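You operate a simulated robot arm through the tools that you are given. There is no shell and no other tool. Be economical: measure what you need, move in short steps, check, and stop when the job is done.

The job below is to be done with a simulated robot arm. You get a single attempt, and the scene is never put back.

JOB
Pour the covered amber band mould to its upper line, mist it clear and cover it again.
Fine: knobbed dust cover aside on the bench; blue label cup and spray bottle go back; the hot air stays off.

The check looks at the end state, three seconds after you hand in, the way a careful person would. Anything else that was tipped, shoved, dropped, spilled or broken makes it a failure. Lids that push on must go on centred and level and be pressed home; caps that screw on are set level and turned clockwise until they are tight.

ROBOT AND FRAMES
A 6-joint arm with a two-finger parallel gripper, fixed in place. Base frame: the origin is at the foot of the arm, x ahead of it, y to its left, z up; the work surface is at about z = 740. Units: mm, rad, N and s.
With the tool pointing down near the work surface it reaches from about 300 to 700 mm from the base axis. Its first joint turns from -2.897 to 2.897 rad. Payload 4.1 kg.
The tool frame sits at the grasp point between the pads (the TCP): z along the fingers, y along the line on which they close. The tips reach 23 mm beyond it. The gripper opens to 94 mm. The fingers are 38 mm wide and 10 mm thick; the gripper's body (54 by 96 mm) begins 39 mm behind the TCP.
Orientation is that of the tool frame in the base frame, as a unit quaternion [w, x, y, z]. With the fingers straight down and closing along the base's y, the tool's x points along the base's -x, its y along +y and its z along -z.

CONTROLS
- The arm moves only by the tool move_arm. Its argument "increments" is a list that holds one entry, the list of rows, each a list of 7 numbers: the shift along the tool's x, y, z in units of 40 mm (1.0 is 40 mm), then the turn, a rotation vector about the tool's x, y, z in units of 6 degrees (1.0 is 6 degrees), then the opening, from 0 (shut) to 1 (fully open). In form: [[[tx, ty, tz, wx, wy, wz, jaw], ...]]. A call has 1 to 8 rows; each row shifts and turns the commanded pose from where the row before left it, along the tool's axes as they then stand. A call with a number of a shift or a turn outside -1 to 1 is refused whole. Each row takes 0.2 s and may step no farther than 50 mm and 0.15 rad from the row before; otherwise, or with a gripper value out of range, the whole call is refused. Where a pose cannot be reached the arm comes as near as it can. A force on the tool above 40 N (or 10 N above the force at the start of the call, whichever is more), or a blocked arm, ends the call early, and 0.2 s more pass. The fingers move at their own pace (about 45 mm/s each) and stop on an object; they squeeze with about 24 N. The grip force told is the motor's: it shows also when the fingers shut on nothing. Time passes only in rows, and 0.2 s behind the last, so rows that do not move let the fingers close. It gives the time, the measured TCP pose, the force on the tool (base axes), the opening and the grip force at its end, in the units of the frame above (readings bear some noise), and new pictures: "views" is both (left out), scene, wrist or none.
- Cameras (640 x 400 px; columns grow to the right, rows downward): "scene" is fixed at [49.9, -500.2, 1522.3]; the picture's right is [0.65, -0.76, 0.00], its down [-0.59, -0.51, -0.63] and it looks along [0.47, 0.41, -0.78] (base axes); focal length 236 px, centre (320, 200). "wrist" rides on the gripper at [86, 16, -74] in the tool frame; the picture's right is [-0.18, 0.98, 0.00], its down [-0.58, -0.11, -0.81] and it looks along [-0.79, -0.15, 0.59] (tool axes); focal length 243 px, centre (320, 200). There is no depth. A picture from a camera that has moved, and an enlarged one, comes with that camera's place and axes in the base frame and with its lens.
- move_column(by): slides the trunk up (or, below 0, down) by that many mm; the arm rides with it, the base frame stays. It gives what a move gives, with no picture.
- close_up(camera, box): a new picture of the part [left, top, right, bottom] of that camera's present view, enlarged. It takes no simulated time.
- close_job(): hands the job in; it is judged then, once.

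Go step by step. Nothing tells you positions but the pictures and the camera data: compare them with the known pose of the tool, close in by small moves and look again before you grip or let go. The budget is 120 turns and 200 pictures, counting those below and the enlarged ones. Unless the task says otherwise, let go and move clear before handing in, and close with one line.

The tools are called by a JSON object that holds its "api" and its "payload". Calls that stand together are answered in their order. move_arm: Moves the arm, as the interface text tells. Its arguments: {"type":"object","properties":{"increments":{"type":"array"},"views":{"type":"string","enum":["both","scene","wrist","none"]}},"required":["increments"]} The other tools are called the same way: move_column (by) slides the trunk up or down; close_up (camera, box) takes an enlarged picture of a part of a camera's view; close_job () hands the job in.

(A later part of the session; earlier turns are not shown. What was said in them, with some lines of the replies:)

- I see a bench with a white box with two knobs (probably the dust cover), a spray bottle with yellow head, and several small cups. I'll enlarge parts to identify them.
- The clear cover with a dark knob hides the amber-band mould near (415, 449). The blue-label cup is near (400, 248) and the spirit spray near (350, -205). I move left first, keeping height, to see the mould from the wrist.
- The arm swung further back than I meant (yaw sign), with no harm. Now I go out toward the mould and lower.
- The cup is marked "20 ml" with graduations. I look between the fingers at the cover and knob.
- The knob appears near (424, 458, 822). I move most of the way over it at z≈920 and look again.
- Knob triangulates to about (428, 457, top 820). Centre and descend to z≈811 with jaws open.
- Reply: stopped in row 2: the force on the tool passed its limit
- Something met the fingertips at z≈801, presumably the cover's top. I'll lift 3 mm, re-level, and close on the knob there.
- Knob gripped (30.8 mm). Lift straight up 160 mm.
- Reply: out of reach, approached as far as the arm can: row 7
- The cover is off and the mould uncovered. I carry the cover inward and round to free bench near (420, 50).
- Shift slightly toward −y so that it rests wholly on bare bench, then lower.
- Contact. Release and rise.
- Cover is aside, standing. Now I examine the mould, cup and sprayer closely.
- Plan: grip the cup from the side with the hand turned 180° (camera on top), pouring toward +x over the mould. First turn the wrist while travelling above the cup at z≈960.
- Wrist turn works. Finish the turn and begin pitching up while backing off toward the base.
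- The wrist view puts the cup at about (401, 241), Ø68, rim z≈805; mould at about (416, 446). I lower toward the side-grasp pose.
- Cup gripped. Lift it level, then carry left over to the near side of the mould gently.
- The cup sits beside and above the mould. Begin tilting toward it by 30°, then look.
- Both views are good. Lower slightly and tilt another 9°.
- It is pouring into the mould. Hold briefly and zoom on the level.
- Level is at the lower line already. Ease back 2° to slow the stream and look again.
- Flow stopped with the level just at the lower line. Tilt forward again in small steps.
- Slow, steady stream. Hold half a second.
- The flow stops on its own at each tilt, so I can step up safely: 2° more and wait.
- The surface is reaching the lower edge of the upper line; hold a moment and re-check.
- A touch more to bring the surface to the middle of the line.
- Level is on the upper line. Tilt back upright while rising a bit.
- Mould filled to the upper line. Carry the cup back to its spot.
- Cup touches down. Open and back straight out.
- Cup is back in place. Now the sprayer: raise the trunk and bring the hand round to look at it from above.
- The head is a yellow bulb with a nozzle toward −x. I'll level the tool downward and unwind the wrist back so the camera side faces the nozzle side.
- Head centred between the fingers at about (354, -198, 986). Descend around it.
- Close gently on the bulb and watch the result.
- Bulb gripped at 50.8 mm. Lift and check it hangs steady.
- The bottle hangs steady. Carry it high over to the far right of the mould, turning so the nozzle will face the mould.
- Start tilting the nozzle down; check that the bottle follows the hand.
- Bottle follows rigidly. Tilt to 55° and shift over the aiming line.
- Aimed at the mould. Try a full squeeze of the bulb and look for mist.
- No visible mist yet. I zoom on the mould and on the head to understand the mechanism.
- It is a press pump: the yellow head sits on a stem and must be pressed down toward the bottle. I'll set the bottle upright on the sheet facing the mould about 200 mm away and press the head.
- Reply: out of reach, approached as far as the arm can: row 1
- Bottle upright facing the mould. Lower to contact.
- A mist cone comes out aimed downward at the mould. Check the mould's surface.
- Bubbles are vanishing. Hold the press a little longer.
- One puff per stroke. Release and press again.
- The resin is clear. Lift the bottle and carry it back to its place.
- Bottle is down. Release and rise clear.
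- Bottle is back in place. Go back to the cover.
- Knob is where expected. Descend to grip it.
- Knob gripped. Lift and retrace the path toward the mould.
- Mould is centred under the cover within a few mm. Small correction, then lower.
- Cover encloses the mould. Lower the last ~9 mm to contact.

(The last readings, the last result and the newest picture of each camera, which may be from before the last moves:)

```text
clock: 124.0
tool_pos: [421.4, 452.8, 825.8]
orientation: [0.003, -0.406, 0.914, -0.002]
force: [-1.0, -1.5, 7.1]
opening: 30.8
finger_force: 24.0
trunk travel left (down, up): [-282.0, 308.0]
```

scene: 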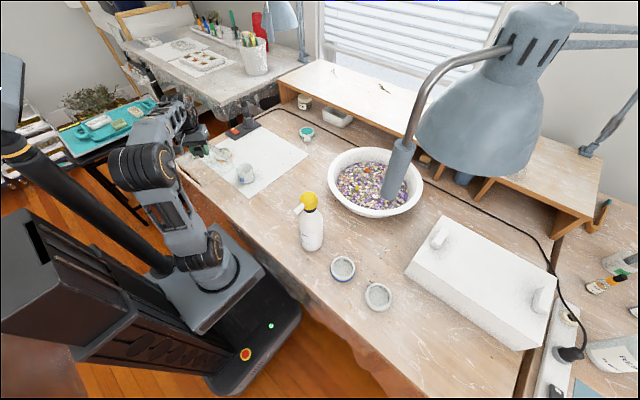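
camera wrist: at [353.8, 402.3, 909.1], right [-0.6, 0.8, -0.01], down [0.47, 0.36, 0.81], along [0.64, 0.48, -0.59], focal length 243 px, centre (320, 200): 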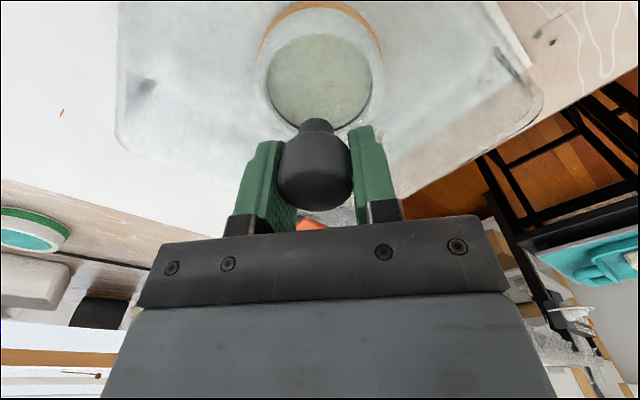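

Contact (7 N). Release and rise straight up.

{"api": "move_arm", "payload": {"increments": [[[0, 0, -0.02, 0, 0, 0, 0.5], [0, 0, 0, 0, 0, 0, 0.8], [0, 0, 0, 0, 0, 0, 0.8], [0, 0, -0.5, 0, 0, 0, 0.8], [0, 0, -0.9, 0, 0, 0, 0.8], [0, 0, -0.9, 0, 0, 0, 0.8], [0.8, 0, -0.4, 0, 0, 0, 0.8], [1, 0, 0, 0, 0, 0, 0.8]]], "views": "both"}}

{"api": "close_up", "payload": {"camera": "scene", "box": [180, 110, 340, 210]}}

```text
clock: 125.8
tool_pos: [373.3, 399.0, 932.2]
orientation: [0.001, -0.405, 0.914, -0.002]
force: [0.8, 0.3, -0.6]
opening: 75.1
finger_force: 0.1
trunk travel left (down, up): [-282.0, 308.0]
camera wrist: at [303.2, 347.2, 1005.0], right [-0.6, 0.8, -0.01], down [0.47, 0.36, 0.81], along [0.64, 0.48, -0.59], focal length 243 px, centre (320, 200)
```

scene: 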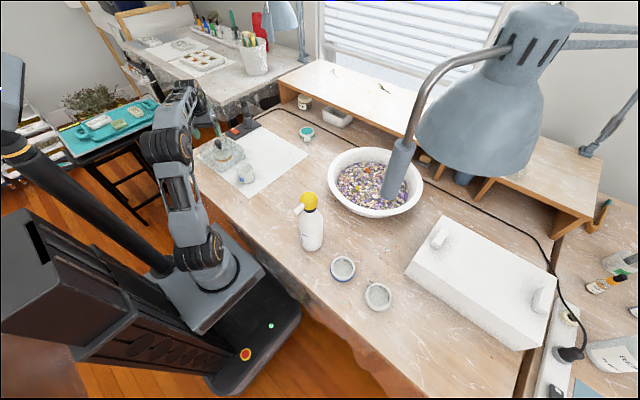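
wrist: 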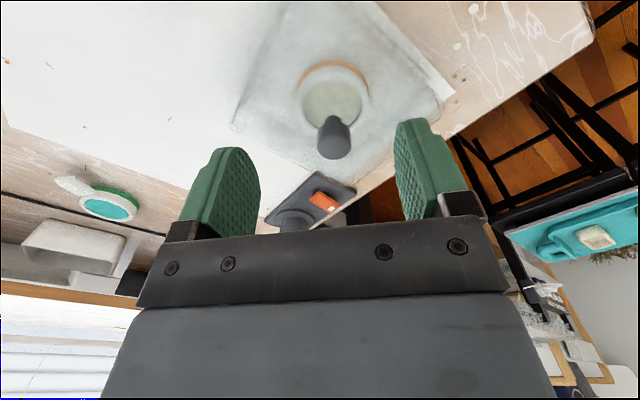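

```text
4.00 times, centred on (260, 160) of scene
camera zoom: at [49.9, -500.2, 1522.3], right [0.65, -0.76, 0.0], down [-0.59, -0.51, -0.63], along [0.47, 0.41, -0.78], focal length 944 px, centre (560, 360)
```

zoom: 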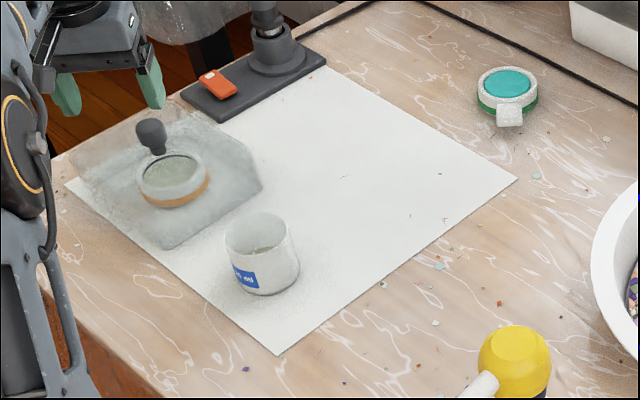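

Everything matches the starting layout: the mould is filled to its upper line, clear and covered. The cup is back, the bottle is within about a centimetre of its spot, the hot air is untouched and the arm is clear, so I'm handing in.

{"api": "close_job", "payload": {}}

```text
The job is handed in.
```

The amber band mould is filled to its upper line, misted clear and covered again. The cup and spray bottle are back (the bottle within about 1 cm of its spot), and the hot air was left off.
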